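You operate a simulated robot arm through the tools that you are given. There is no shell and no other tool. Be economical: measure what you need, move in short steps, check, and stop when the job is done.

You are at the controls of a simulated two-armed robot. One attempt, no reset.

JOB
Grease the gasket, lay it on the milking pail and seat the lid.
Fine: take grease on the cloth, wipe the gasket all round on its boss and put the cloth back.

Only the result counts: the job must be done as asked and must still hold three seconds after the hand-in. Knocking over, shifting, dropping, spilling or breaking anything else fails it. A push-on lid holds only when it is set on centred and level and pressed home; a screw cap is set on level and turned clockwise until tight. Flat cloth is picked up by pressing the open fingertips on it (5 to 10 N) and closing them slowly along it; thin cloth reads only 2 to 8 mm in the jaws.

ROBOT AND FRAMES
Two 6-joint arms with two-finger parallel grippers on one trunk, hanging from a carriage that runs on a gantry, over the field with the corners [-0.964, -1.821], [0.116, -1.821], [0.115, 0.379], [-0.965, 0.379] (x, y) and turns from -5.009 to 6.981 rad about z. Base frame: it is fixed where the carriage stands at the start and does not move with it; the origin is on the floor, on the carriage's upright axis, x ahead of it, y to its left, z up. Units: m, rad, N and s.
The left shoulder is at the start at [0, 0.2, 1.522], the right one opposite. Places, roughly: milking pail gasket seat [0.4, 1.1, 0.8]; milking pail lid seat [0.4, 1.1, 0.8]. Payload 1.57 kg a hand.
The tool frame of a hand sits at the grasp point between the pads (the TCP): z along the fingers, y along the line on which they close. The tips reach 0.03 m beyond it. The gripper opens to 0.08 m. The fingers are 0.017 m wide and 0.012 m thick; the gripper's body (0.04 by 0.082 m) begins 0.08 m behind the TCP.
Orientation is told as [roll, pitch, yaw] about the base's x, y, z axes, in that order, counted from this pose: with the fingers straight down and closing along the base's y, the tool's x points along the base's -x, its y along +y and its z along -z.

CONTROLS
- The arms move only by the tool arm_command. It takes "left_rows", "right_rows" or both (then of equal length, played together; a hand with none holds still); each is a list of rows, each a list of 7 numbers: the turn, a rotation vector about the base's x, y, z in units of 8 degrees (1.0 is 8 degrees), then the shift along the base's x, y, z in units of 25 mm (1.0 is 25 mm), then the opening, from 0 (shut) to 1 (fully open). In form: [[ax, ay, az, dx, dy, dz, grip], ...]. A call has 1 to 10 rows; each row shifts and turns the commanded pose from where the row before left it. A call with a number of a shift or a turn outside -1 to 1 is refused whole. Each row takes 0.2 s and may step no farther than 0.05 m and 0.15 rad from the row before; otherwise, or with a gripper value out of range, the whole call is refused. A pose out of reach is approached as far as the arm can. The call stops where the force on the tool passes 90 N (or 10 N more than at its start, if that is more) or the arm is blocked; 0.2 s more then pass. The fingers move at their own pace (about 0.072 m/s each) and stop on an object; they squeeze with about 25 N. The grip force told is the motor's: it shows also when the fingers shut on nothing. Time passes only in rows, and 0.2 s behind the last, so rows that do not move let the fingers close. It gives the time, the measured TCP pose, the force on the tool (base axes), the opening and the grip force at its end, in the units of the frame above (readings bear some noise), with the torque about the TCP (base axes, N m) and any sound that the robot's microphone picked up, and new pictures: "views" is both (left out), scene, wrist or none (wrist: the cameras of the hands that moved).
- Cameras (640 x 400 px; columns grow to the right, rows downward): "scene" is now at [0.2407, 0.0375, 1.6424]; the picture's right is [0.64, -0.77, 0.00], its down [-0.71, -0.60, -0.36] and it looks along [0.28, 0.23, -0.93] (base axes); focal length 266 px, centre (320, 200). "left" rides on the left gripper at [0.072, 0.007, -0.122] in its tool frame; the picture's right is [-0.09, 1.00, 0.00], its down [-0.84, -0.08, -0.54] and it looks along [-0.54, -0.05, 0.84] (tool axes); focal length 238 px, centre (320, 200). "right" rides on the right gripper at [0.072, -0.007, -0.122] in its tool frame; the picture's right is [0.09, 1.00, 0.00], its down [-0.84, 0.08, -0.54] and it looks along [-0.54, 0.05, 0.84] (tool axes); focal length 238 px, centre (320, 200). There is no depth. A picture from a camera that has moved, and an enlarged one, comes with that camera's place and axes in the base frame and with its lens.
- raise_lower(by): slides the trunk up (or, below 0, down) by that many m; the arms and the scene camera ride with it, the base frame stays. It gives what a move gives, with no picture.
- drive_base(legs): drives the robot by 1 to 6 legs, each [ahead, left, turn to the left] in m, m and rad, along the robot's own axes; the way and the turn of a leg run together, so that a leg with both is an arc; at most 1.5 m and 3.142 rad a leg. The arms and the cameras ride along, it lands a little off, and it stops where it bumps. It keeps to its track: a leg is cut to what the track allows. It gives what a move gives, and a new picture of the scene camera.
- pan_tilt(pan, tilt): turns the head with the scene camera to pan (to the left, within 1.501 rad either way) and tilt (down, from -0.506 to 1.204), counted from straight ahead of the robot. It gives what a move gives, and a new picture of the scene camera.
- inspect(camera, box): a new picture of the part [left, top, right, bottom] of that camera's present view, enlarged. It takes no simulated time.
- job_done(): hands the job in; it is judged then, once.

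Go step by step. Nothing tells you exact positions but the pictures and the camera data: compare them with the known pose of the tool, close in by small moves and look again before you grip or let go. The budget is 120 turns and 260 pictures, counting those below and the enlarged ones. Unless the task says otherwise, let go and move clear before handing in, and close with one line.

The tools are called after "Call:" as a command line: name --argument value ..., lists and objects as JSON in quotes. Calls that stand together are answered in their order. arm_command: Moves the arms, as the interface text tells. Its arguments: {"type":"object","properties":{"left_rows":{"type":"array"},"right_rows":{"type":"array"},"views":{"type":"string","enum":["both","scene","wrist","none"]}},"required":[]} The other tools are called the same way: raise_lower (by) slides the trunk up or down; drive_base (legs) drives the base; pan_tilt (pan, tilt) turns the head that bears the scene camera; inspect (camera, box) takes an enlarged picture of a part of a camera's view; job_done () hands the job in.

At the start:

```text
time: 0.0
left_eef_pos: [0.1877, 0.2007, 0.7337]
left_orientation: [-0.001, 0.0, 0.001]
left_wrist_force: [-0.1, 0.3, -0.1]
left_moment: [-0.02, -0.01, 0.0]
left_finger_gap: 0.0801
left_grasp_force: 0.1
right_eef_pos: [0.2739, 0.0236, 0.7928]
right_orientation: [-0.001, 0.001, -0.001]
right_wrist_force: [0.1, 0.6, -0.5]
right_moment: [-0.02, 0.05, 0.01]
right_finger_gap: 0.08
right_grasp_force: 0.0
trunk travel left (down, up): [-0.426, 0.21]
robot x, y, heading: [0.0008, 0.0006, -0.004]
head pan, tilt: [0.698, 1.201]
```

scene: 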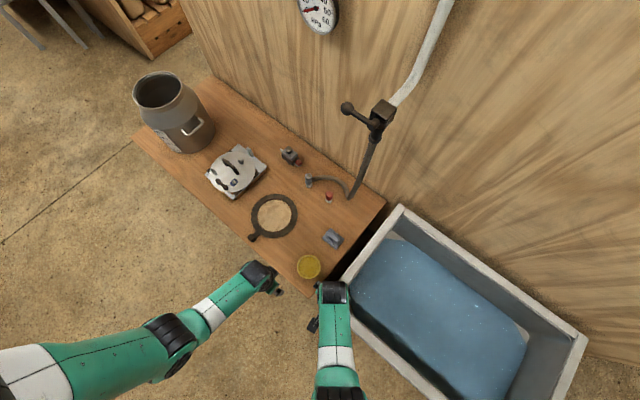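
right: 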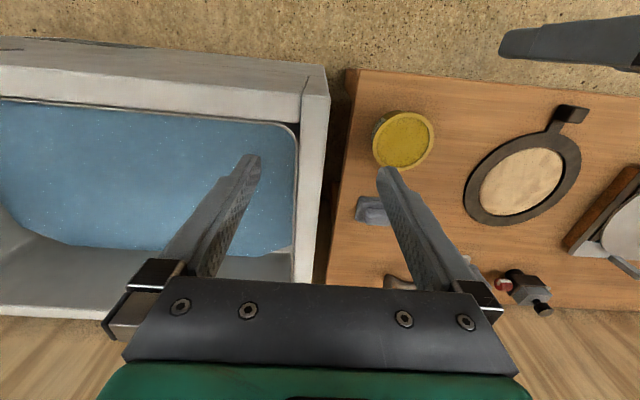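
left: 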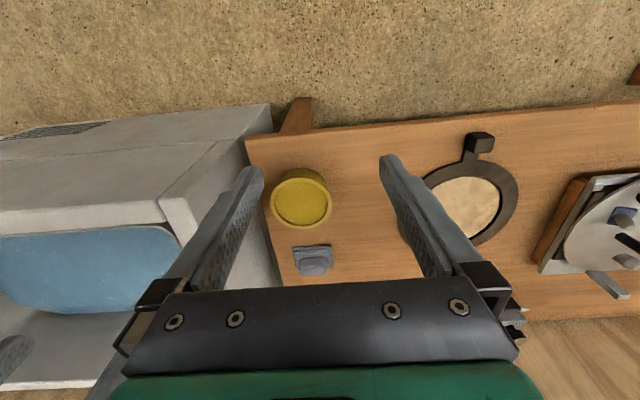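

I see a bench with the pail at its far end, a lid on a block, a dark gasket ring with a tab on a light boss, a grey cloth pad and a yellow grease tin. I'll enlarge these before moving.

Call:
inspect --camera "scene" --box '[240, 170, 400, 290]'

Call:
inspect --camera "scene" --box '[120, 60, 280, 200]'

Call:
inspect --camera "left" --box '[240, 100, 640, 350]'

```text
3.33 times, centred on (320, 230) of scene
camera zoom: at [0.2407, 0.0375, 1.6424], right [0.64, -0.77, 0.0], down [-0.71, -0.6, -0.36], along [0.28, 0.23, -0.93], focal length 888 px, centre (320, 100)
```

zoom: 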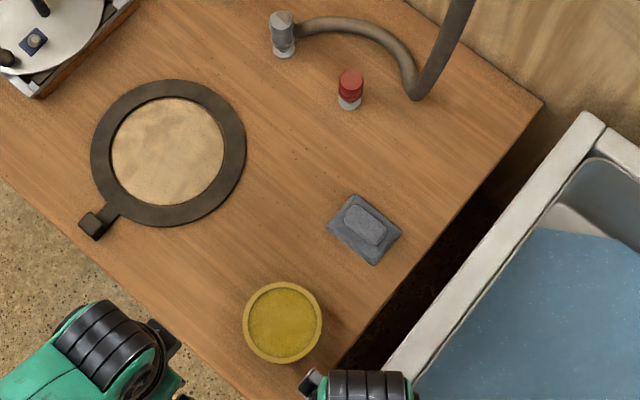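

```text
2.86 times, centred on (200, 130) of scene
camera zoom: at [0.2407, 0.0375, 1.6424], right [0.64, -0.77, 0.0], down [-0.71, -0.6, -0.36], along [0.28, 0.23, -0.93], focal length 762 px, centre (663, 400)
```

zoom: 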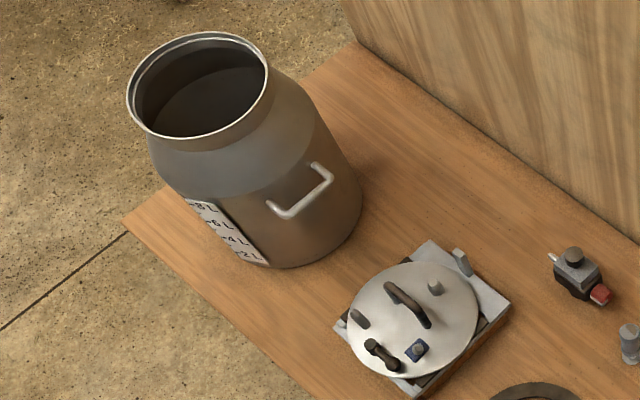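

```text
1.60 times, centred on (440, 225) of left
camera zoom: at [0.1161, 0.2079, 0.8557], right [0.09, 1.0, 0.0], down [0.84, -0.08, 0.54], along [0.54, -0.05, -0.84], focal length 381 px, centre (128, 160)
```

zoom: 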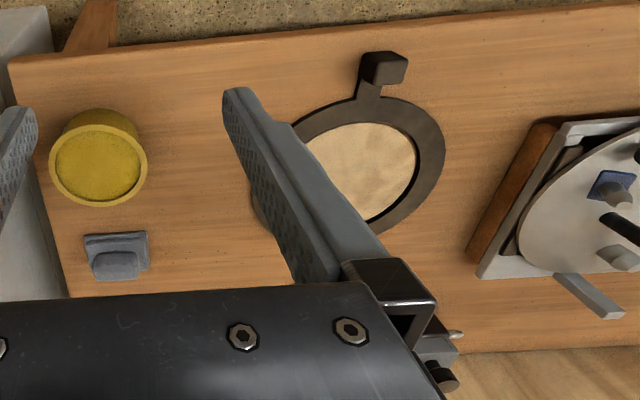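

The bench top seems near z 0.51. I place the tin at about (0.315, 0.16), the cloth at (0.475, 0.16), the gasket centre at (0.386, 0.42) with its tab toward -x, and the pail at about (0.42, 1.05). I'll raise the hands first so the trunk can come down safely for more reach.

Call:
arm_command --left_rows '[[0, 0, 0, 0, 0, 1, 1], [0, 0, 0, 0, 0, 1, 1], [0, 0, 0, 0, 0, 1, 1], [0, 0, 0, 0, 0, 1, 1], [0, 0, 0, 0, 0, 1, 1], [0, 0, 0, 0, 0, 1, 1], [0, 0, 0, 0, 0, 1, 1], [0, 0, 0, 0, 0, 1, 1]]' --right_rows '[[0, 0, 0, -0.3, -1, 1, 1], [0, 0, 0, -0.3, -1, 1, 1], [0, 0, 0, -0.3, -1, 1, 1], [0, 0, 0, -0.3, -1, 1, 1], [0, 0, 0, 0, -1, 1, 1], [0, 0, 0, 0, -1, 1, 1], [0, 0, 0, 0, -1, 1, 1], [0, 0, 0, 0, -1, 1, 1]]' --views "none"

Call:
raise_lower --by -0.22

Call:
drive_base --legs '[[0.1, 0, 0]]'

```text
time: 1.8
left_eef_pos: [0.1889, 0.1996, 0.7348]
left_orientation: [0.0, -0.002, -0.001]
left_wrist_force: [-0.4, 0.0, -0.1]
left_moment: [0.03, 0.0, -0.04]
left_finger_gap: 0.08
left_grasp_force: 0.0
left hand out of reach, approached as far as the arm can: row 1, 2, 3, 4, 5, 6, 7, 8
right_eef_pos: [0.3749, -0.1115, 0.8203]
right_orientation: [0.0, 0.001, -0.002]
right_wrist_force: [-0.4, -0.1, 0.9]
right_moment: [-0.04, 0.0, -0.02]
right_finger_gap: 0.0799
right_grasp_force: 0.0
right hand out of reach, approached as far as the arm can: row 1, 2, 3, 4, 5, 6, 7, 8
trunk travel left (down, up): [-0.426, 0.21]
robot x, y, heading: [-0.0003, -0.001, -0.003]
head pan, tilt: [0.698, 1.201]
```

```text
time: 4.1
left_eef_pos: [0.1893, 0.2005, 0.515]
left_orientation: [0.0, -0.002, -0.001]
left_wrist_force: [0.7, 0.4, -0.6]
left_moment: [0.03, 0.0, -0.05]
left_finger_gap: 0.0799
left_grasp_force: 0.2
right_eef_pos: [0.3749, -0.1104, 0.6017]
right_orientation: [-0.001, 0.002, -0.002]
right_wrist_force: [-0.1, -0.7, 0.1]
right_moment: [-0.02, -0.01, 0.0]
right_finger_gap: 0.0801
right_grasp_force: 0.1
trunk travel left (down, up): [-0.206, 0.43]
robot x, y, heading: [-0.0018, -0.001, -0.001]
head pan, tilt: [0.698, 1.201]
```

```text
time: 5.2
left_eef_pos: [0.2168, 0.2006, 0.5071]
left_orientation: [0.001, 0.088, 0.0]
left_wrist_force: [-19.3, 1.4, 1.2]
left_moment: [-0.28, 0.12, -0.04]
left_finger_gap: 0.0798
left_grasp_force: 0.0
right_eef_pos: [0.4393, -0.1103, 0.5998]
right_orientation: [0.0, 0.004, 0.0]
right_wrist_force: [-0.6, -0.1, -0.3]
right_moment: [-0.01, 0.01, 0.0]
right_finger_gap: 0.0802
right_grasp_force: 0.1
trunk travel left (down, up): [-0.206, 0.43]
robot x, y, heading: [0.0671, -0.003, 0.002]
head pan, tilt: [0.698, 1.201]
stopped in leg 1: the force on the tool passed its limit at 101 N (the readings are from after the stop); the commanded pose is now the measured one
camera scene: at [0.3073, 0.0382, 1.4213], right [0.64, -0.77, 0.0], down [-0.71, -0.6, -0.36], along [0.27, 0.23, -0.93], focal length 266 px, centre (320, 200)
```

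scene: 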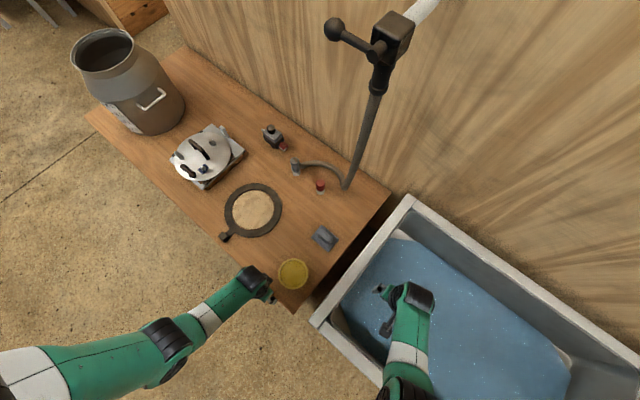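

The batch was a mistake: the left arm could not fold upward, and its finger pushed on the bench edge when I drove. I'll back off, raise the trunk and check that nothing shifted.

Call:
drive_base --legs '[[-0.08, 0, 0]]'

Call:
raise_lower --by 0.22

```text
time: 6.3
left_eef_pos: [0.149, 0.2005, 0.5088]
left_orientation: [0.001, 0.073, 0.003]
left_wrist_force: [-0.5, 1.3, -0.1]
left_moment: [0.03, -0.04, 0.02]
left_finger_gap: 0.0796
left_grasp_force: 0.1
right_eef_pos: [0.364, -0.1116, 0.5997]
right_orientation: [0.0, 0.002, 0.002]
right_wrist_force: [-0.2, -0.8, -1.0]
right_moment: [-0.03, -0.02, 0.04]
right_finger_gap: 0.0801
right_grasp_force: 0.1
trunk travel left (down, up): [-0.206, 0.43]
robot x, y, heading: [-0.0111, 0.0, 0.002]
head pan, tilt: [0.698, 1.201]
camera scene: at [0.2304, 0.0377, 1.4222], right [0.64, -0.77, 0.0], down [-0.71, -0.6, -0.36], along [0.28, 0.23, -0.93], focal length 266 px, centre (320, 200)
```

scene: 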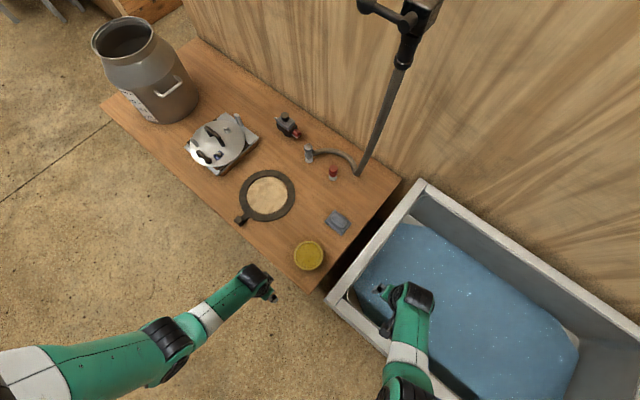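

```text
time: 8.6
left_eef_pos: [0.1493, 0.1998, 0.7291]
left_orientation: [0.001, 0.071, 0.002]
left_wrist_force: [0.2, -0.3, 0.0]
left_moment: [-0.01, 0.01, 0.0]
left_finger_gap: 0.0801
left_grasp_force: 0.1
right_eef_pos: [0.3663, -0.1115, 0.8196]
right_orientation: [0.001, 0.003, 0.003]
right_wrist_force: [0.5, -0.9, -0.6]
right_moment: [-0.01, 0.0, 0.01]
right_finger_gap: 0.08
right_grasp_force: 0.1
trunk travel left (down, up): [-0.426, 0.21]
robot x, y, heading: [-0.0138, -0.0013, 0.002]
head pan, tilt: [0.698, 1.201]
```

Nothing looks disturbed. Now I'll test how far forward the left hand goes at this height, and level it.

Call:
arm_command --left_rows '[[0, -0.5, 0, 1, 0, 0.2, 1], [0, 0, 0, 1, 0, 0.2, 1], [0, 0, 0, 1, 0, 0.2, 1], [0, 0, 0, 1, 0, 0.2, 1], [0, 0, 0, 1, 0, 0.2, 1], [0, 0, 0, 1, 0, 0, 1], [0, 0, 0, 1, 0, 0, 1], [0, 0, 0, 1, 0, 0, 1], [0, 0, 0, 1, 0, 0, 1], [0, 0, 0, 1, 0, 0, 1]]' --right_rows '[[0, 0, 0, 1, -0.5, 1, 1], [0, 0, 0, 1, -0.5, 1, 1], [0, 0, 0, 1, -0.5, 1, 1], [0, 0, 0, 1, -0.5, 1, 1], [0, 0, 0, 0, -0.5, 1, 1], [0, 0, 0, 0, -0.5, 1, 1], [0, 0, 0, 0, -0.5, 1, 1], [0, 0, 0, 0, -0.5, 1, 1], [0, 0, 0, 0, 0, 1, 1], [0, 0, 0, 0, 0, 1, 1]]' --views "none"

```text
time: 10.8
left_eef_pos: [0.3519, 0.2005, 0.7981]
left_orientation: [0.0, 0.003, 0.002]
left_wrist_force: [0.2, 0.5, 0.3]
left_moment: [0.01, 0.0, -0.02]
left_finger_gap: 0.0801
left_grasp_force: 0.1
left hand out of reach, approached as far as the arm can: row 2, 6, 7, 8, 9, 10
right_eef_pos: [0.4192, -0.1398, 0.8793]
right_orientation: [0.001, -0.001, 0.002]
right_wrist_force: [-0.4, 0.5, 1.0]
right_moment: [-0.02, 0.0, 0.04]
right_finger_gap: 0.0801
right_grasp_force: 0.0
right hand out of reach, approached as far as the arm can: row 3, 4, 5, 6, 7, 8, 9, 10
trunk travel left (down, up): [-0.426, 0.21]
robot x, y, heading: [-0.012, 0.0007, -0.0]
head pan, tilt: [0.698, 1.201]
```

The arm's usable band is narrow, so I'll map it. Lowering the trunk a bit with the hand still clear of everything, then trying up and outward.

Call:
raise_lower --by -0.12

Call:
arm_command --left_rows '[[0, 0, 0, 0, 0, 1, 1], [0, 0, 0, 0, 0, 1, 1], [0, 0, 0, 0, 0, 1, 1], [0, 0, 0, 0, 0, 1, 1], [0, 0, 0, 0, 0, 1, 1], [0, 0, 0, 0, 0, 1, 1]]' --views "both"

```text
time: 12.3
left_eef_pos: [0.3511, 0.2004, 0.6777]
left_orientation: [-0.001, 0.002, 0.001]
left_wrist_force: [0.4, 0.0, 1.1]
left_moment: [-0.05, -0.02, -0.01]
left_finger_gap: 0.08
left_grasp_force: 0.0
right_eef_pos: [0.4193, -0.1396, 0.7597]
right_orientation: [-0.001, -0.001, 0.002]
right_wrist_force: [0.2, 0.2, -0.4]
right_moment: [0.02, 0.01, 0.0]
right_finger_gap: 0.0799
right_grasp_force: 0.1
trunk travel left (down, up): [-0.306, 0.33]
robot x, y, heading: [-0.0125, 0.001, -0.001]
head pan, tilt: [0.698, 1.201]
```

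```text
time: 13.7
left_eef_pos: [0.421, 0.2017, 0.7607]
left_orientation: [0.0, 0.003, 0.001]
left_wrist_force: [0.1, -0.7, 0.4]
left_moment: [-0.01, -0.02, 0.0]
left_finger_gap: 0.0801
left_grasp_force: 0.0
left hand out of reach, approached as far as the arm can: row 1, 2, 3, 4, 5, 6
right_eef_pos: [0.4182, -0.1393, 0.7596]
right_orientation: [-0.001, 0.001, 0.001]
right_wrist_force: [0.5, 0.4, 0.3]
right_moment: [-0.02, -0.03, -0.01]
right_finger_gap: 0.0803
right_grasp_force: 0.0
trunk travel left (down, up): [-0.306, 0.33]
robot x, y, heading: [-0.0099, 0.0005, 0.006]
head pan, tilt: [0.698, 1.201]
camera scene: at [0.231, 0.0377, 1.5224], right [0.64, -0.77, 0.0], down [-0.71, -0.6, -0.36], along [0.28, 0.23, -0.93], focal length 266 px, centre (320, 200)
camera left: at [0.3504, 0.208, 0.8823], right [0.09, 1.0, 0.0], down [0.84, -0.08, 0.54], along [0.54, -0.05, -0.84], focal length 238 px, centre (320, 200)
```

scene: 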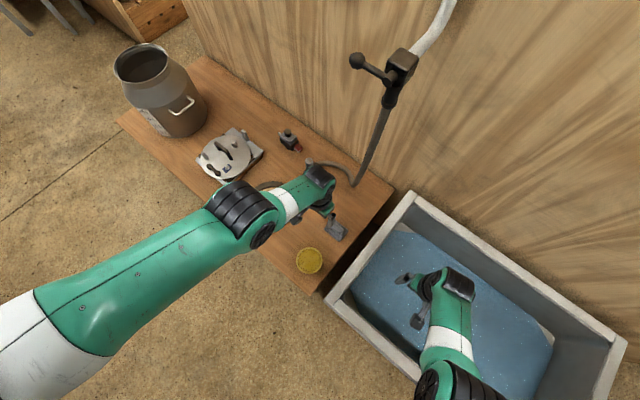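
left: 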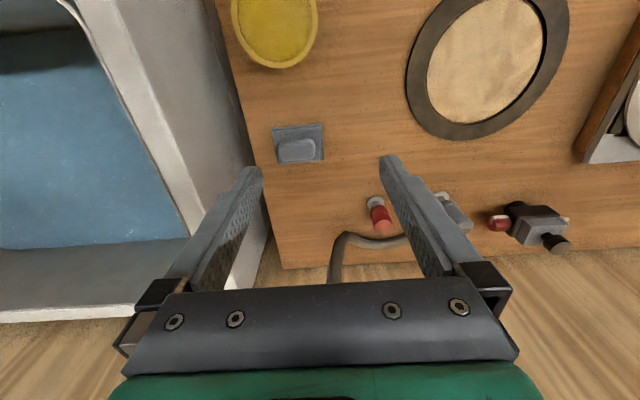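

Testing inward and tangential motion from here, clear above the bench.

Call:
arm_command --left_rows '[[0, 0, 0, -1, 0, 0, 1], [0, 0, 0, -1, 0, 0, 1], [0, 0, 0, -1, 0, 0, 1]]' --views "none"

Call:
arm_command --left_rows '[[0, 0, 0, 0, 0, -1, 1], [0, 0, 0, 0, 0, -1, 1], [0, 0, 0, 0, 0, -1, 1]]' --views "none"

Call:
arm_command --left_rows '[[0, 0, 0, 0, 0, -0.4, 1], [0, 0, 0, 0, 0, -0.4, 1], [0, 0, 0, 0, 0, -0.4, 1]]' --views "none"

```text
time: 14.5
left_eef_pos: [0.3895, 0.2002, 0.7218]
left_orientation: [0.0, 0.002, 0.003]
left_wrist_force: [0.2, 0.7, 0.3]
left_moment: [0.01, 0.01, 0.01]
left_finger_gap: 0.0799
left_grasp_force: 0.1
left hand out of reach, approached as far as the arm can: row 1, 2, 3
right_eef_pos: [0.4186, -0.1401, 0.758]
right_orientation: [-0.001, 0.0, 0.0]
right_wrist_force: [-0.8, -0.3, -0.2]
right_moment: [-0.01, 0.02, 0.0]
right_finger_gap: 0.0798
right_grasp_force: 0.1
trunk travel left (down, up): [-0.306, 0.33]
robot x, y, heading: [-0.0061, 0.0009, 0.003]
head pan, tilt: [0.698, 1.201]
```

```text
time: 15.3
left_eef_pos: [0.3536, 0.1992, 0.682]
left_orientation: [-0.001, 0.004, 0.003]
left_wrist_force: [-0.4, -0.1, 0.1]
left_moment: [0.01, 0.03, 0.01]
left_finger_gap: 0.08
left_grasp_force: 0.2
left hand out of reach, approached as far as the arm can: row 1, 2, 3
right_eef_pos: [0.4194, -0.1399, 0.7568]
right_orientation: [-0.001, 0.0, 0.002]
right_wrist_force: [-0.3, 0.3, -1.3]
right_moment: [-0.03, -0.01, 0.01]
right_finger_gap: 0.0799
right_grasp_force: 0.0
trunk travel left (down, up): [-0.306, 0.33]
robot x, y, heading: [-0.0115, -0.0048, 0.004]
head pan, tilt: [0.698, 1.201]
```

```text
time: 16.1
left_eef_pos: [0.338, 0.1998, 0.6691]
left_orientation: [-0.001, 0.002, 0.002]
left_wrist_force: [0.5, 0.1, 0.4]
left_moment: [-0.01, -0.01, 0.02]
left_finger_gap: 0.0798
left_grasp_force: 0.1
left hand out of reach, approached as far as the arm can: row 1, 2, 3
right_eef_pos: [0.4196, -0.1403, 0.7585]
right_orientation: [-0.002, -0.001, 0.0]
right_wrist_force: [-0.1, -0.3, 0.2]
right_moment: [0.01, -0.01, 0.0]
right_finger_gap: 0.0803
right_grasp_force: 0.1
trunk travel left (down, up): [-0.306, 0.33]
robot x, y, heading: [-0.013, 0.001, 0.001]
head pan, tilt: [0.698, 1.201]
```

Still ambiguous whether I'm at the inner or outer limit. I'll do one clear outward test.

Call:
arm_command --left_rows '[[0, 0, 0, 1, 0, -1, 1], [0, 0, 0, 1, 0, -1, 1]]' --views "none"

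Call:
arm_command --left_rows '[[0, 0, 0, -1, 0, 1, 1], [0, 0, 0, -1, 0, 1, 1], [0, 0, 0, -1, 0, 1, 1], [0, 0, 0, -1, 0, 1, 1]]' --views "none"

```text
time: 16.7
left_eef_pos: [0.343, 0.1993, 0.6706]
left_orientation: [-0.001, 0.004, 0.001]
left_wrist_force: [0.2, 0.0, 0.2]
left_moment: [0.0, 0.0, -0.04]
left_finger_gap: 0.0797
left_grasp_force: 0.1
left hand out of reach, approached as far as the arm can: row 1, 2
right_eef_pos: [0.4184, -0.1396, 0.7588]
right_orientation: [0.0, 0.001, 0.003]
right_wrist_force: [-0.5, -0.1, -0.2]
right_moment: [-0.01, 0.01, 0.01]
right_finger_gap: 0.0802
right_grasp_force: 0.1
trunk travel left (down, up): [-0.306, 0.33]
robot x, y, heading: [-0.0088, -0.0024, 0.001]
head pan, tilt: [0.698, 1.201]
```

```text
time: 17.7
left_eef_pos: [0.3265, 0.1975, 0.6635]
left_orientation: [0.0, 0.001, 0.002]
left_wrist_force: [-0.2, 0.3, -0.2]
left_moment: [0.05, -0.01, 0.03]
left_finger_gap: 0.0799
left_grasp_force: 0.1
left hand out of reach, approached as far as the arm can: row 1, 2, 3, 4
right_eef_pos: [0.4176, -0.139, 0.7585]
right_orientation: [-0.002, 0.0, 0.001]
right_wrist_force: [0.3, 0.1, -0.5]
right_moment: [-0.02, -0.02, 0.0]
right_finger_gap: 0.0799
right_grasp_force: 0.1
trunk travel left (down, up): [-0.306, 0.33]
robot x, y, heading: [-0.0069, -0.0024, -0.001]
head pan, tilt: [0.698, 1.201]
```

Trying to re-enter the band where rows succeeded earlier (closer in, slightly lower).

Call:
arm_command --left_rows '[[0, 0, 0, -0.8, 0, -0.35, 1], [0, 0, 0, -0.8, 0, -0.35, 1], [0, 0, 0, -0.8, 0, -0.35, 1], [0, 0, 0, -0.6, 0, -0.3, 1], [0, 0, 0, 0, 0, 0, 1]]' --views "none"

```text
time: 18.9
left_eef_pos: [0.2536, 0.1993, 0.6267]
left_orientation: [0.0, 0.001, 0.002]
left_wrist_force: [-0.1, -0.1, -1.3]
left_moment: [0.0, 0.03, 0.01]
left_finger_gap: 0.0801
left_grasp_force: 0.0
left hand out of reach, approached as far as the arm can: row 1
right_eef_pos: [0.4193, -0.1408, 0.7586]
right_orientation: [-0.001, -0.001, 0.002]
right_wrist_force: [0.1, -0.5, 0.0]
right_moment: [-0.01, -0.02, -0.05]
right_finger_gap: 0.08
right_grasp_force: 0.0
trunk travel left (down, up): [-0.306, 0.33]
robot x, y, heading: [-0.0079, 0.002, 0.005]
head pan, tilt: [0.698, 1.201]
```

Inside the band now and responding exactly. Probing its inner side with a straight upward move.

Call:
arm_command --left_rows '[[0, 0, 0, 0, 0, 0.4, 1], [0, 0, 0, 0, 0, 0.4, 1], [0, 0, 0, 0, 0, 0.4, 1], [0, 0, 0, 0, 0, 0.4, 1], [0, 0, 0, 0, 0, 0.4, 1], [0, 0, 0, 0, 0, 0.4, 1], [0, 0, 0, 0, 0, 0.4, 1], [0, 0, 0, 0, 0, 0.4, 1]]' --views "none"

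Call:
arm_command --left_rows '[[0, 0, 0, 0.4, 0, 0, 1], [0, 0, 0, 0.4, 0, 0, 1], [0, 0, 0, 0.4, 0, 0, 1], [0, 0, 0, 0.4, 0, 0, 1], [0, 0, 0, 0.4, 0, 0, 1], [0, 0, 0, 0.4, 0, 0, 1], [0, 0, 0, 0.4, 0, 0, 1], [0, 0, 0, 0.4, 0, 0, 1]]' --views "none"

```text
time: 20.7
left_eef_pos: [0.2794, 0.1987, 0.6373]
left_orientation: [-0.002, 0.001, 0.001]
left_wrist_force: [0.9, -0.1, -0.8]
left_moment: [0.02, 0.0, 0.0]
left_finger_gap: 0.0801
left_grasp_force: 0.0
left hand out of reach, approached as far as the arm can: row 1, 2, 3, 4, 5, 6, 7, 8
right_eef_pos: [0.4189, -0.1394, 0.7588]
right_orientation: [0.0, -0.001, 0.001]
right_wrist_force: [0.2, -0.4, -1.0]
right_moment: [0.02, 0.0, 0.01]
right_finger_gap: 0.0802
right_grasp_force: 0.2
trunk travel left (down, up): [-0.306, 0.33]
robot x, y, heading: [-0.0145, -0.0012, 0.005]
head pan, tilt: [0.698, 1.201]
```

```text
time: 22.5
left_eef_pos: [0.3366, 0.2005, 0.6658]
left_orientation: [0.001, 0.0, 0.002]
left_wrist_force: [0.6, -0.7, 0.0]
left_moment: [0.0, 0.05, -0.01]
left_finger_gap: 0.08
left_grasp_force: 0.0
left hand out of reach, approached as far as the arm can: row 3, 4, 5, 6, 7, 8
right_eef_pos: [0.4189, -0.1403, 0.7593]
right_orientation: [0.001, 0.001, 0.002]
right_wrist_force: [0.0, -0.7, 1.3]
right_moment: [-0.02, 0.03, 0.02]
right_finger_gap: 0.0802
right_grasp_force: 0.1
trunk travel left (down, up): [-0.306, 0.33]
robot x, y, heading: [-0.0087, 0.0002, 0.006]
head pan, tilt: [0.698, 1.201]
```

The usable band is a thin shell about the shoulder. I'll back into free air and lower the trunk fully to learn what the band looks like there.

Call:
drive_base --legs '[[-0.45, 0, 0]]'

Call:
raise_lower --by -0.2

Call:
arm_command --left_rows '[[0, 0, 0, 1, 0, 0.9, 1], [0, 0, 0, 1, 0, 1, 1], [0, 0, 0, 1, 0, 1, 1], [0, 0, 0, 0.8, 0, 1, 1], [0, 0, 0, 0.7, 0, 1, 1], [0, 0, 0, 0.5, 0, 1, 1]]' --views "none"

Call:
arm_command --left_rows '[[0, 0, 0, -0.4, 0, -0.1, 1], [0, 0, 0, -0.4, 0, -0.1, 1], [0, 0, 0, -0.4, 0, -0.1, 1], [0, 0, 0, -0.4, 0, -0.1, 1], [0, 0, 0, -0.4, 0, -0.1, 1], [0, 0, 0, -0.4, 0, -0.1, 1], [0, 0, 0, -0.4, 0, -0.1, 1]]' --views "scene"

```text
time: 25.2
left_eef_pos: [-0.1207, 0.1998, 0.6661]
left_orientation: [0.0, 0.001, 0.006]
left_wrist_force: [0.7, 0.3, -0.6]
left_moment: [-0.05, 0.01, 0.01]
left_finger_gap: 0.0799
left_grasp_force: 0.0
right_eef_pos: [-0.036, -0.1395, 0.7584]
right_orientation: [-0.001, 0.0, 0.009]
right_wrist_force: [0.0, -0.8, 0.4]
right_moment: [0.01, -0.05, -0.02]
right_finger_gap: 0.0799
right_grasp_force: 0.1
trunk travel left (down, up): [-0.306, 0.33]
robot x, y, heading: [-0.4621, -0.0036, 0.009]
head pan, tilt: [0.698, 1.201]
camera scene: at [-0.2242, 0.037, 1.5224], right [0.65, -0.76, 0.0], down [-0.71, -0.6, -0.36], along [0.28, 0.23, -0.93], focal length 266 px, centre (320, 200)
```

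scene: 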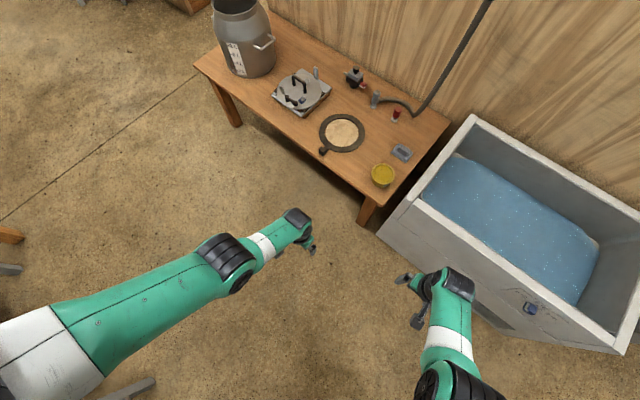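

```text
time: 27.4
left_eef_pos: [-0.1195, 0.1992, 0.4655]
left_orientation: [-0.001, 0.002, 0.007]
left_wrist_force: [-0.3, 0.3, -0.3]
left_moment: [-0.01, 0.0, -0.02]
left_finger_gap: 0.0799
left_grasp_force: 0.1
right_eef_pos: [-0.0362, -0.1378, 0.5586]
right_orientation: [0.0, 0.001, 0.01]
right_wrist_force: [-0.2, -0.6, -0.7]
right_moment: [-0.03, -0.02, -0.01]
right_finger_gap: 0.0799
right_grasp_force: 0.2
trunk travel left (down, up): [-0.106, 0.53]
robot x, y, heading: [-0.4631, -0.0026, 0.008]
head pan, tilt: [0.698, 1.201]
```

```text
time: 28.8
left_eef_pos: [-0.03, 0.2017, 0.5637]
left_orientation: [-0.001, -0.001, 0.007]
left_wrist_force: [-0.1, 0.2, -0.1]
left_moment: [0.01, -0.03, -0.01]
left_finger_gap: 0.08
left_grasp_force: 0.0
left hand out of reach, approached as far as the arm can: row 4, 5, 6
right_eef_pos: [-0.0341, -0.1393, 0.5581]
right_orientation: [0.0, 0.001, 0.008]
right_wrist_force: [-0.8, 0.2, 0.2]
right_moment: [-0.02, -0.01, 0.02]
right_finger_gap: 0.0802
right_grasp_force: 0.1
trunk travel left (down, up): [-0.106, 0.53]
robot x, y, heading: [-0.4624, -0.0027, 0.01]
head pan, tilt: [0.698, 1.201]
```

```text
time: 30.4
left_eef_pos: [-0.0668, 0.2016, 0.5195]
left_orientation: [0.0, 0.004, 0.007]
left_wrist_force: [0.2, -0.6, -0.1]
left_moment: [0.03, 0.01, 0.0]
left_finger_gap: 0.0801
left_grasp_force: 0.0
left hand out of reach, approached as far as the arm can: row 1, 2, 3, 4, 5, 6, 7
right_eef_pos: [-0.0352, -0.1399, 0.5588]
right_orientation: [-0.001, -0.001, 0.009]
right_wrist_force: [-0.7, 0.3, 0.1]
right_moment: [0.03, -0.03, 0.01]
right_finger_gap: 0.0798
right_grasp_force: 0.1
trunk travel left (down, up): [-0.106, 0.53]
robot x, y, heading: [-0.46, -0.0022, 0.005]
head pan, tilt: [0.698, 1.201]
camera scene: at [-0.2241, 0.037, 1.3224], right [0.65, -0.76, 0.0], down [-0.71, -0.6, -0.36], along [0.28, 0.23, -0.93], focal length 266 px, centre (320, 200)
```

scene: 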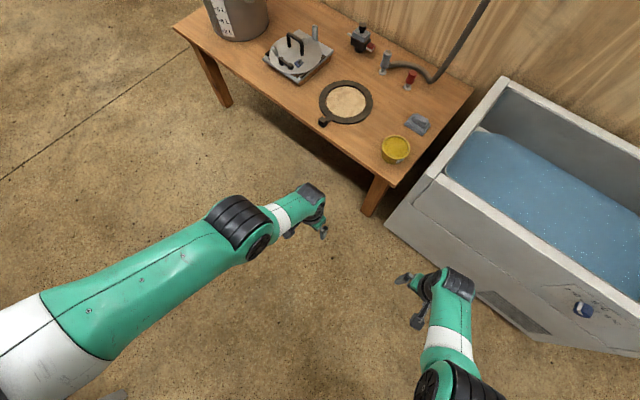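

I think the limit is a wrist bend limit. Tilting the fingers outward should open up the workspace, so I'll test a 30 degree outward tilt in free air.

Call:
arm_command --left_rows '[[0, -0.95, 0, 0, 0, 0, 1], [0, -0.95, 0, 0, 0, 0, 1], [0, -0.95, 0, 0, 0, 0, 1], [0, -0.9, 0, 0, 0, 0, 1], [0, 0, 0, 0, 0, 0, 1]]' --views "none"

Call:
arm_command --left_rows '[[0, 0, 0, 1, 0, 0, 1], [0, 0, 0, 1, 0, 0, 1], [0, 0, 0, 1, 0, 0, 1], [0, 0, 0, 1, 0, 0, 1], [0, 0, 0, 1, 0, 0, 1], [0, 0, 0, 1, 0, 0, 1], [0, 0, 0, 1, 0, 0, 1]]' --views "none"

Call:
arm_command --left_rows '[[0, 0, 0, 0, 0, 1, 1], [0, 0, 0, 0, 0, 1, 1], [0, 0, 0, 0, 0, 1, 1], [0, 0, 0, 0, 0, 1, 1], [0, 0, 0, 0, 0, 1, 1], [0, 0, 0, 0, 0, 1, 1], [0, 0, 0, 0, 0, 1, 1]]' --views "none"

```text
time: 31.6
left_eef_pos: [-0.0305, 0.2026, 0.4813]
left_orientation: [-0.005, -0.523, 0.009]
left_wrist_force: [-0.1, -0.7, 0.5]
left_moment: [-0.04, -0.02, -0.03]
left_finger_gap: 0.08
left_grasp_force: 0.0
left hand out of reach, approached as far as the arm can: row 1, 2, 3, 4
right_eef_pos: [-0.0341, -0.139, 0.5581]
right_orientation: [0.0, -0.002, 0.009]
right_wrist_force: [0.5, -0.3, 0.1]
right_moment: [0.02, 0.02, -0.03]
right_finger_gap: 0.08
right_grasp_force: 0.0
trunk travel left (down, up): [-0.106, 0.53]
robot x, y, heading: [-0.4679, -0.005, 0.007]
head pan, tilt: [0.698, 1.201]
```

```text
time: 33.2
left_eef_pos: [0.0579, 0.2185, 0.5592]
left_orientation: [-0.006, -0.522, 0.009]
left_wrist_force: [0.3, 1.1, 0.0]
left_moment: [-0.01, 0.04, -0.04]
left_finger_gap: 0.08
left_grasp_force: 0.1
left hand out of reach, approached as far as the arm can: row 1, 2, 3, 4, 5, 6, 7
right_eef_pos: [-0.035, -0.1399, 0.5578]
right_orientation: [0.0, 0.0, 0.007]
right_wrist_force: [0.2, -0.6, 0.0]
right_moment: [-0.03, 0.0, 0.03]
right_finger_gap: 0.0803
right_grasp_force: 0.1
trunk travel left (down, up): [-0.106, 0.53]
robot x, y, heading: [-0.466, -0.0032, 0.008]
head pan, tilt: [0.698, 1.201]
```

```text
time: 34.8
left_eef_pos: [0.1356, 0.2236, 0.6874]
left_orientation: [-0.005, -0.521, 0.009]
left_wrist_force: [0.0, 0.0, 0.5]
left_moment: [0.0, 0.02, -0.01]
left_finger_gap: 0.08
left_grasp_force: 0.1
left hand out of reach, approached as far as the arm can: row 1, 2, 3, 4, 5, 6, 7
right_eef_pos: [-0.035, -0.139, 0.559]
right_orientation: [-0.002, -0.001, 0.008]
right_wrist_force: [-0.7, 0.1, 0.3]
right_moment: [0.0, -0.01, 0.01]
right_finger_gap: 0.08
right_grasp_force: 0.1
trunk travel left (down, up): [-0.106, 0.53]
robot x, y, heading: [-0.465, -0.0042, 0.012]
head pan, tilt: [0.698, 1.201]
```

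Tilting moved the surface but it's still thin. I'd like to see the arm's actual shape, so I'll turn the head to it.

Call:
pan_tilt --pan 1.5 --tilt 0.9

Call:
pan_tilt --pan -1.2 --tilt 0.9

```text
time: 35.9
left_eef_pos: [0.1351, 0.2246, 0.6872]
left_orientation: [-0.005, -0.522, 0.009]
left_wrist_force: [0.5, 0.9, 0.3]
left_moment: [0.02, 0.01, 0.02]
left_finger_gap: 0.0803
left_grasp_force: 0.0
right_eef_pos: [-0.0347, -0.1399, 0.5589]
right_orientation: [-0.001, 0.001, 0.008]
right_wrist_force: [0.0, -0.4, -0.3]
right_moment: [0.0, 0.01, 0.02]
right_finger_gap: 0.0799
right_grasp_force: 0.1
trunk travel left (down, up): [-0.106, 0.53]
robot x, y, heading: [-0.4663, -0.0002, 0.012]
head pan, tilt: [1.499, 0.901]
camera scene: at [-0.2617, 0.0761, 1.3422], right [1.0, -0.06, 0.0], down [-0.05, -0.78, -0.62], along [0.04, 0.62, -0.78], focal length 266 px, centre (320, 200)
```

scene: 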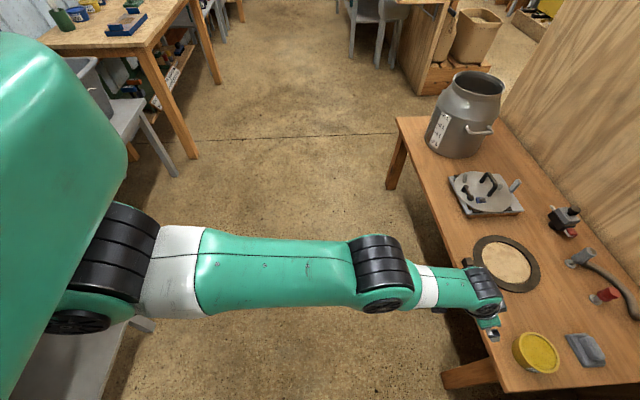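

```text
time: 38.3
left_eef_pos: [0.1354, 0.2229, 0.6865]
left_orientation: [-0.003, -0.52, 0.01]
left_wrist_force: [0.6, -1.0, -0.9]
left_moment: [-0.01, -0.02, -0.01]
left_finger_gap: 0.0797
left_grasp_force: 0.1
right_eef_pos: [-0.0345, -0.1398, 0.5587]
right_orientation: [-0.001, 0.0, 0.009]
right_wrist_force: [0.3, -0.4, -0.5]
right_moment: [0.03, 0.03, 0.0]
right_finger_gap: 0.08
right_grasp_force: 0.0
trunk travel left (down, up): [-0.106, 0.53]
robot x, y, heading: [-0.4647, -0.0045, 0.011]
head pan, tilt: [-1.201, 0.901]
camera scene: at [-0.2387, -0.0694, 1.3422], right [-0.93, -0.37, 0.0], down [-0.29, 0.73, -0.62], along [0.23, -0.58, -0.78], focal length 266 px, centre (320, 200)
```

scene: 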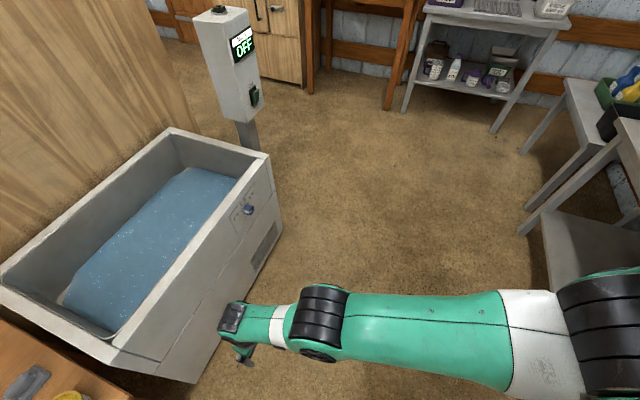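

In the picture the arm is straight, i.e. stuck at a singular pose. I'll bring it back to the bent-elbow band with the tool vertical, then tilt from there.

Call:
arm_command --left_rows '[[0, 0.4, 0, -1, -0.1, -1, 1], [0, 0.4, 0, -1, -0.1, -1, 1], [0, 0.4, 0, -1, -0.1, -1, 1], [0, 0.4, 0, -1, -0.1, -1, 1], [0, 0.4, 0, -1, -0.1, -1, 1], [0, 0.4, 0, -1, -0.1, -1, 1], [0, 0.4, 0, -1, -0.1, -1, 1], [0, 0.4, 0, -1, -0.1, -1, 1], [0, 0.4, 0, -1, -0.1, -1, 1]]' --views "none"

```text
time: 40.3
left_eef_pos: [-0.1018, 0.2029, 0.4799]
left_orientation: [-0.001, -0.019, 0.006]
left_wrist_force: [-0.6, 0.7, 0.8]
left_moment: [0.0, 0.01, -0.02]
left_finger_gap: 0.08
left_grasp_force: 0.2
left hand out of reach, approached as far as the arm can: row 1, 3, 6, 7, 8, 9
right_eef_pos: [-0.0353, -0.1402, 0.5593]
right_orientation: [0.0, 0.002, 0.007]
right_wrist_force: [0.0, -0.1, 0.3]
right_moment: [-0.02, 0.0, 0.01]
right_finger_gap: 0.0801
right_grasp_force: 0.0
trunk travel left (down, up): [-0.106, 0.53]
robot x, y, heading: [-0.4663, -0.0031, 0.009]
head pan, tilt: [-1.201, 0.901]
```

Call:
arm_command --left_rows '[[0, 0.1, 0, -0.85, 0, -0.38, 1], [0, 0, 0, -0.85, 0, -0.38, 1], [0, 0, 0, -0.85, 0, -0.38, 1], [0, 0, 0, -0.8, 0, -0.35, 1], [0, 0, 0, -0.8, 0, -0.3, 1], [0, 0, 0, 0, 0, 0, 1]]' --views "none"

Call:
arm_command --left_rows '[[0, -0.95, 0, 0, 0, 0, 1], [0, -0.95, 0, 0, 0, 0, 1], [0, -0.95, 0, 0, 0, 0, 1], [0, -0.9, 0, 0, 0, 0, 1], [0, 0, 0, 0, 0, 0, 1]]' --views "none"

Call:
arm_command --left_rows '[[0, 0, 0, 0, 0, 1, 1], [0, 0, 0, 0, 0, 1, 1], [0, 0, 0, 0, 0, 1, 1], [0, 0, 0, 0, 0, 1, 1], [0, 0, 0, 0, 0, 1, 1]]' --views "none"

```text
time: 41.7
left_eef_pos: [-0.1934, 0.2004, 0.4165]
left_orientation: [0.0, -0.006, 0.007]
left_wrist_force: [0.1, 0.5, -0.6]
left_moment: [0.0, 0.0, 0.0]
left_finger_gap: 0.08
left_grasp_force: 0.0
left hand out of reach, approached as far as the arm can: row 1, 2, 3, 4, 5
right_eef_pos: [-0.0341, -0.1388, 0.56]
right_orientation: [-0.001, -0.002, 0.008]
right_wrist_force: [-0.6, -0.4, 0.0]
right_moment: [0.02, 0.0, 0.0]
right_finger_gap: 0.0799
right_grasp_force: 0.1
trunk travel left (down, up): [-0.106, 0.53]
robot x, y, heading: [-0.4673, -0.001, 0.007]
head pan, tilt: [-1.201, 0.901]
```

```text
time: 42.9
left_eef_pos: [-0.1835, 0.2, 0.3979]
left_orientation: [-0.005, -0.53, 0.009]
left_wrist_force: [0.5, -0.6, -0.6]
left_moment: [0.0, 0.02, 0.01]
left_finger_gap: 0.0803
left_grasp_force: 0.0
left hand out of reach, approached as far as the arm can: row 1, 2
right_eef_pos: [-0.0338, -0.139, 0.5577]
right_orientation: [-0.002, -0.002, 0.009]
right_wrist_force: [0.8, 1.1, 0.8]
right_moment: [0.01, 0.02, 0.03]
right_finger_gap: 0.08
right_grasp_force: 0.2
trunk travel left (down, up): [-0.106, 0.53]
robot x, y, heading: [-0.4686, -0.0056, 0.006]
head pan, tilt: [-1.201, 0.901]
```

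```text
time: 44.1
left_eef_pos: [-0.1778, 0.2028, 0.4941]
left_orientation: [-0.005, -0.53, 0.008]
left_wrist_force: [-0.9, -0.2, -0.4]
left_moment: [0.0, -0.01, -0.03]
left_finger_gap: 0.08
left_grasp_force: 0.0
left hand out of reach, approached as far as the arm can: row 1, 2
right_eef_pos: [-0.0342, -0.1392, 0.5592]
right_orientation: [-0.001, -0.002, 0.009]
right_wrist_force: [0.3, 0.0, -1.1]
right_moment: [0.03, 0.0, -0.01]
right_finger_gap: 0.0801
right_grasp_force: 0.1
trunk travel left (down, up): [-0.106, 0.53]
robot x, y, heading: [-0.4619, -0.0044, 0.01]
head pan, tilt: [-1.201, 0.901]
```

Now it moves freely with the tilt and bent elbow. Exploring further up and outward.

Call:
arm_command --left_rows '[[0, 0, 0, 0.3, 0, 1, 1], [0, 0, 0, 0.3, 0, 1, 1], [0, 0, 0, 0.3, 0, 1, 1], [0, 0, 0, 0.3, 0, 1, 1], [0, 0, 0, 0.3, 0, 1, 1], [0, 0, 0, 0.3, 0, 1, 1]]' --views "none"

Call:
arm_command --left_rows '[[0, 0, 0, 1, 0, 0, 1], [0, 0, 0, 1, 0, 0, 1], [0, 0, 0, 1, 0, 0, 1], [0, 0, 0, 1, 0, 0, 1], [0, 0, 0, 1, 0, 0, 1], [0, 0, 0, 1, 0, 0, 1], [0, 0, 0, 1, 0, 0, 1]]' --views "none"

```text
time: 45.5
left_eef_pos: [-0.153, 0.2006, 0.558]
left_orientation: [-0.004, -0.533, 0.008]
left_wrist_force: [0.5, -0.5, -0.1]
left_moment: [0.02, -0.01, -0.02]
left_finger_gap: 0.0799
left_grasp_force: 0.0
left hand out of reach, approached as far as the arm can: row 3, 4, 5, 6
right_eef_pos: [-0.0335, -0.1403, 0.5577]
right_orientation: [0.001, 0.0, 0.01]
right_wrist_force: [0.4, 1.1, 0.5]
right_moment: [0.02, 0.0, -0.01]
right_finger_gap: 0.0801
right_grasp_force: 0.0
trunk travel left (down, up): [-0.106, 0.53]
robot x, y, heading: [-0.4669, -0.0028, 0.008]
head pan, tilt: [-1.201, 0.901]
```

```text
time: 47.1
left_eef_pos: [0.0241, 0.2011, 0.5596]
left_orientation: [-0.003, -0.529, 0.008]
left_wrist_force: [0.1, -0.4, 0.1]
left_moment: [0.01, 0.06, 0.01]
left_finger_gap: 0.0799
left_grasp_force: 0.1
right_eef_pos: [-0.0329, -0.1381, 0.5586]
right_orientation: [-0.001, 0.0, 0.007]
right_wrist_force: [-0.1, -0.4, 0.7]
right_moment: [0.0, 0.05, -0.01]
right_finger_gap: 0.0799
right_grasp_force: 0.0
trunk travel left (down, up): [-0.106, 0.53]
robot x, y, heading: [-0.4626, 0.0001, 0.01]
head pan, tilt: [-1.201, 0.901]
```

With a 30 degree outward tilt the left hand has a wide, free workspace. Now I'll swing the right arm out to the robot's right side so it stays clear of bench and trough.

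Call:
arm_command --right_rows '[[0, 0, -0.41, 0.1, -0.97, 0, 1], [0, 0, -0.41, 0.05, -0.98, 0, 1], [0, 0, -0.41, 0, -0.98, 0, 1], [0, 0, -0.41, -0.06, -0.98, 0, 1], [0, 0, -0.41, -0.12, -0.97, 0, 1], [0, 0, -0.41, -0.17, -0.96, 0, 1], [0, 0, -0.41, -0.23, -0.95, 0, 1], [0, 0, -0.41, -0.28, -0.94, 0, 1], [0, 0, -0.41, -0.34, -0.92, 0, 1], [0, 0, -0.41, -0.39, -0.9, 0, 1]]' --views "none"

Call:
arm_command --right_rows '[[0, 0, -0.41, -0.43, -0.88, 0, 1], [0, 0, -0.41, -0.48, -0.85, 0, 1], [0, 0, -0.41, -0.53, -0.82, 0, 1], [0, 0, -0.41, -0.58, -0.79, 0, 1], [0, 0, -0.41, -0.62, -0.75, 0, 1], [0, 0, -0.41, -0.67, -0.72, 0, 1], [0, 0, -0.41, -0.71, -0.68, 0, 1], [0, 0, -0.41, -0.74, -0.64, 0, 1], [0, 0, -0.41, -0.77, -0.6, 0, 1], [0, 0, -0.41, -0.81, -0.55, 0, 1]]' --views "none"

Call:
arm_command --right_rows '[[0, 0, -0.41, -0.84, -0.5, 0, 1], [0, 0, -0.41, -0.87, -0.46, 0, 1], [0, 0, -0.41, -0.89, -0.4, 0, 1], [0, 0, -0.41, -0.91, -0.35, 0, 1], [0, 0, -0.41, -0.93, -0.3, 0, 1], [0, 0, -0.41, -0.95, -0.25, 0, 1], [0, 0, -0.41, -0.96, -0.2, 0, 1], [0, 0, -0.41, -0.97, -0.14, 0, 1], [0, 0, -0.41, -0.97, -0.08, 0, 1], [0, 0, -0.41, -0.97, -0.03, 0, 1]]' --views "none"

```text
time: 49.3
left_eef_pos: [0.0214, 0.2022, 0.5588]
left_orientation: [-0.005, -0.529, 0.009]
left_wrist_force: [0.7, -0.5, 0.7]
left_moment: [0.02, 0.01, 0.03]
left_finger_gap: 0.0798
left_grasp_force: 0.0
right_eef_pos: [-0.0686, -0.3784, 0.5574]
right_orientation: [-0.003, 0.0, -0.567]
right_wrist_force: [-0.5, 0.1, 0.5]
right_moment: [-0.03, -0.01, 0.01]
right_finger_gap: 0.0799
right_grasp_force: 0.1
trunk travel left (down, up): [-0.106, 0.53]
robot x, y, heading: [-0.4631, 0.0002, 0.01]
head pan, tilt: [-1.201, 0.901]
```

```text
time: 51.5
left_eef_pos: [0.0211, 0.2014, 0.5595]
left_orientation: [-0.007, -0.528, 0.009]
left_wrist_force: [0.0, -0.1, 0.4]
left_moment: [0.03, 0.01, -0.01]
left_finger_gap: 0.0801
left_grasp_force: 0.1
right_eef_pos: [-0.2292, -0.5636, 0.5574]
right_orientation: [-0.001, 0.002, -1.138]
right_wrist_force: [-1.0, -0.7, -0.1]
right_moment: [0.04, -0.05, -0.02]
right_finger_gap: 0.0799
right_grasp_force: 0.0
trunk travel left (down, up): [-0.106, 0.53]
robot x, y, heading: [-0.467, -0.004, 0.009]
head pan, tilt: [-1.201, 0.901]
```

```text
time: 53.7
left_eef_pos: [0.0214, 0.2009, 0.5592]
left_orientation: [-0.006, -0.529, 0.009]
left_wrist_force: [0.9, -0.6, 0.8]
left_moment: [0.0, 0.04, 0.01]
left_finger_gap: 0.0802
left_grasp_force: 0.1
right_eef_pos: [-0.4606, -0.6323, 0.5568]
right_orientation: [-0.002, 0.002, -1.711]
right_wrist_force: [0.6, 0.3, -0.2]
right_moment: [-0.04, 0.0, 0.0]
right_finger_gap: 0.0803
right_grasp_force: 0.1
right hand out of reach, approached as far as the arm can: row 1
trunk travel left (down, up): [-0.106, 0.53]
robot x, y, heading: [-0.4614, -0.004, 0.012]
head pan, tilt: [-1.201, 0.901]
```

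The right arm is clear. Raise the trunk, drive in so the left shoulder faces the space between tin and gasket, then look.

Call:
raise_lower --by 0.14

Call:
drive_base --legs '[[0.45, 0.105, 0]]'

Call:
pan_tilt --pan 0.6 --tilt 1.1

```text
time: 55.4
left_eef_pos: [0.0223, 0.2018, 0.7002]
left_orientation: [-0.006, -0.529, 0.009]
left_wrist_force: [-0.4, 1.4, 0.0]
left_moment: [0.0, 0.0, -0.01]
left_finger_gap: 0.0799
left_grasp_force: 0.1
right_eef_pos: [-0.46, -0.6319, 0.6974]
right_orientation: [-0.002, 0.0, -1.708]
right_wrist_force: [-0.2, 0.4, 0.4]
right_moment: [0.0, -0.03, -0.02]
right_finger_gap: 0.0801
right_grasp_force: 0.0
trunk travel left (down, up): [-0.246, 0.39]
robot x, y, heading: [-0.4653, -0.0002, 0.007]
head pan, tilt: [-1.201, 0.901]
```

```text
time: 58.2
left_eef_pos: [0.4749, 0.313, 0.7009]
left_orientation: [-0.005, -0.528, 0.015]
left_wrist_force: [0.3, 0.6, 0.3]
left_moment: [0.0, 0.0, 0.0]
left_finger_gap: 0.0802
left_grasp_force: 0.1
right_eef_pos: [-0.0018, -0.5243, 0.6968]
right_orientation: [0.0, 0.001, -1.704]
right_wrist_force: [0.2, 0.5, -0.8]
right_moment: [-0.02, -0.01, -0.01]
right_finger_gap: 0.0798
right_grasp_force: 0.0
trunk travel left (down, up): [-0.246, 0.39]
robot x, y, heading: [-0.0109, 0.1075, 0.014]
head pan, tilt: [-1.201, 0.901]
camera scene: at [0.2154, 0.0404, 1.4823], right [-0.93, -0.37, 0.0], down [-0.29, 0.73, -0.62], along [0.23, -0.58, -0.78], focal length 266 px, centre (320, 200)
```

scene: 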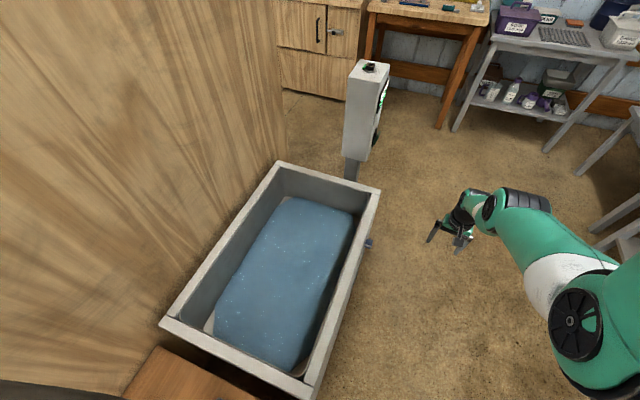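

```text
time: 60.0
left_eef_pos: [0.474, 0.3132, 0.6992]
left_orientation: [-0.005, -0.53, 0.015]
left_wrist_force: [-0.5, 0.3, 0.2]
left_moment: [0.01, 0.0, 0.03]
left_finger_gap: 0.0801
left_grasp_force: 0.1
right_eef_pos: [-0.0033, -0.5238, 0.6968]
right_orientation: [0.002, 0.003, -1.704]
right_wrist_force: [0.9, 0.2, 0.2]
right_moment: [0.02, -0.02, -0.01]
right_finger_gap: 0.0802
right_grasp_force: 0.0
trunk travel left (down, up): [-0.246, 0.39]
robot x, y, heading: [-0.0127, 0.109, 0.017]
head pan, tilt: [0.6, 1.1]
camera scene: at [0.2386, 0.1467, 1.4684], right [0.58, -0.82, 0.0], down [-0.73, -0.51, -0.45], along [0.37, 0.26, -0.89], focal length 266 px, centre (320, 200)
```

scene: 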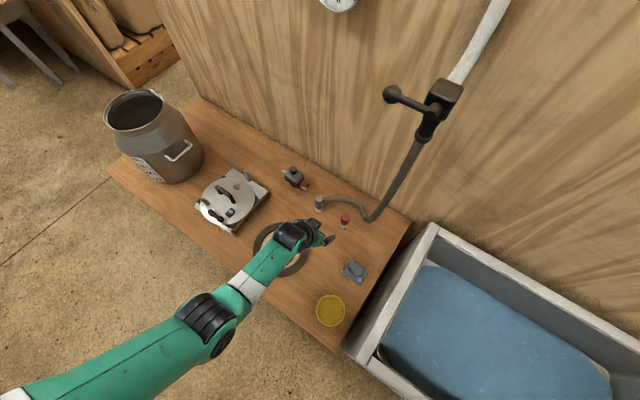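

Call:
inspect --camera "scene" --box '[300, 240, 396, 340]'

Call:
arm_command --left_rows '[[0, 0, 0, -0.2, -1, 0, 1], [0, 0, 0, -0.2, -1, 0, 1], [0, 0, 0, -0.2, -1, 0, 1], [0, 0, 0, -0.2, -1, 0, 1], [0, 0, 0, -0.2, -1, 0, 1], [0, 0, 0, -0.2, -1, 0, 1]]' --views "wrist"

```text
4.00 times, centred on (348, 290) of scene
camera zoom: at [0.2386, 0.1467, 1.4684], right [0.58, -0.82, 0.0], down [-0.73, -0.51, -0.45], along [0.37, 0.26, -0.89], focal length 1066 px, centre (208, -160)
```

zoom: 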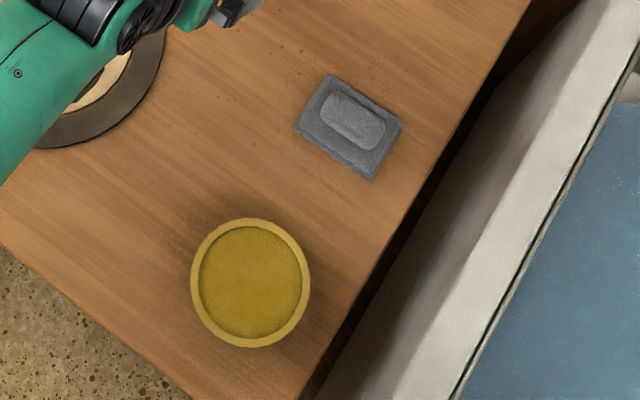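

```text
time: 61.4
left_eef_pos: [0.4448, 0.1626, 0.7009]
left_orientation: [-0.005, -0.528, 0.014]
left_wrist_force: [-0.2, -1.3, -0.4]
left_moment: [0.02, -0.02, -0.04]
left_finger_gap: 0.0802
left_grasp_force: 0.0
right_eef_pos: [-0.0027, -0.5243, 0.6962]
right_orientation: [0.0, 0.002, -1.703]
right_wrist_force: [0.1, -0.1, -0.4]
right_moment: [-0.01, 0.01, -0.02]
right_finger_gap: 0.0801
right_grasp_force: 0.0
trunk travel left (down, up): [-0.246, 0.39]
robot x, y, heading: [-0.016, 0.1038, 0.012]
head pan, tilt: [0.6, 1.1]
camera left: at [0.3204, 0.1693, 0.7699], right [0.07, 1.0, 0.04], down [0.45, -0.07, 0.89], along [0.89, -0.04, -0.45], focal length 238 px, centre (320, 200)
```

left: 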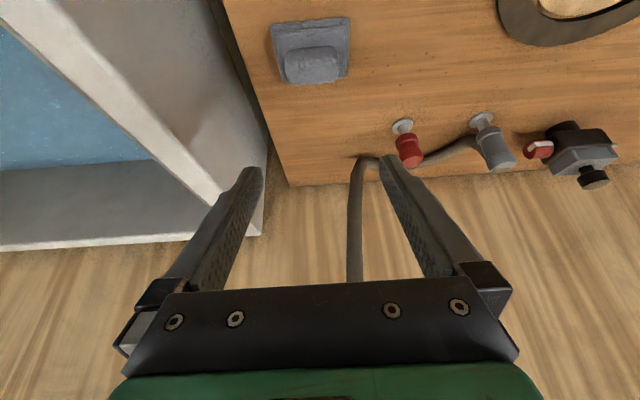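

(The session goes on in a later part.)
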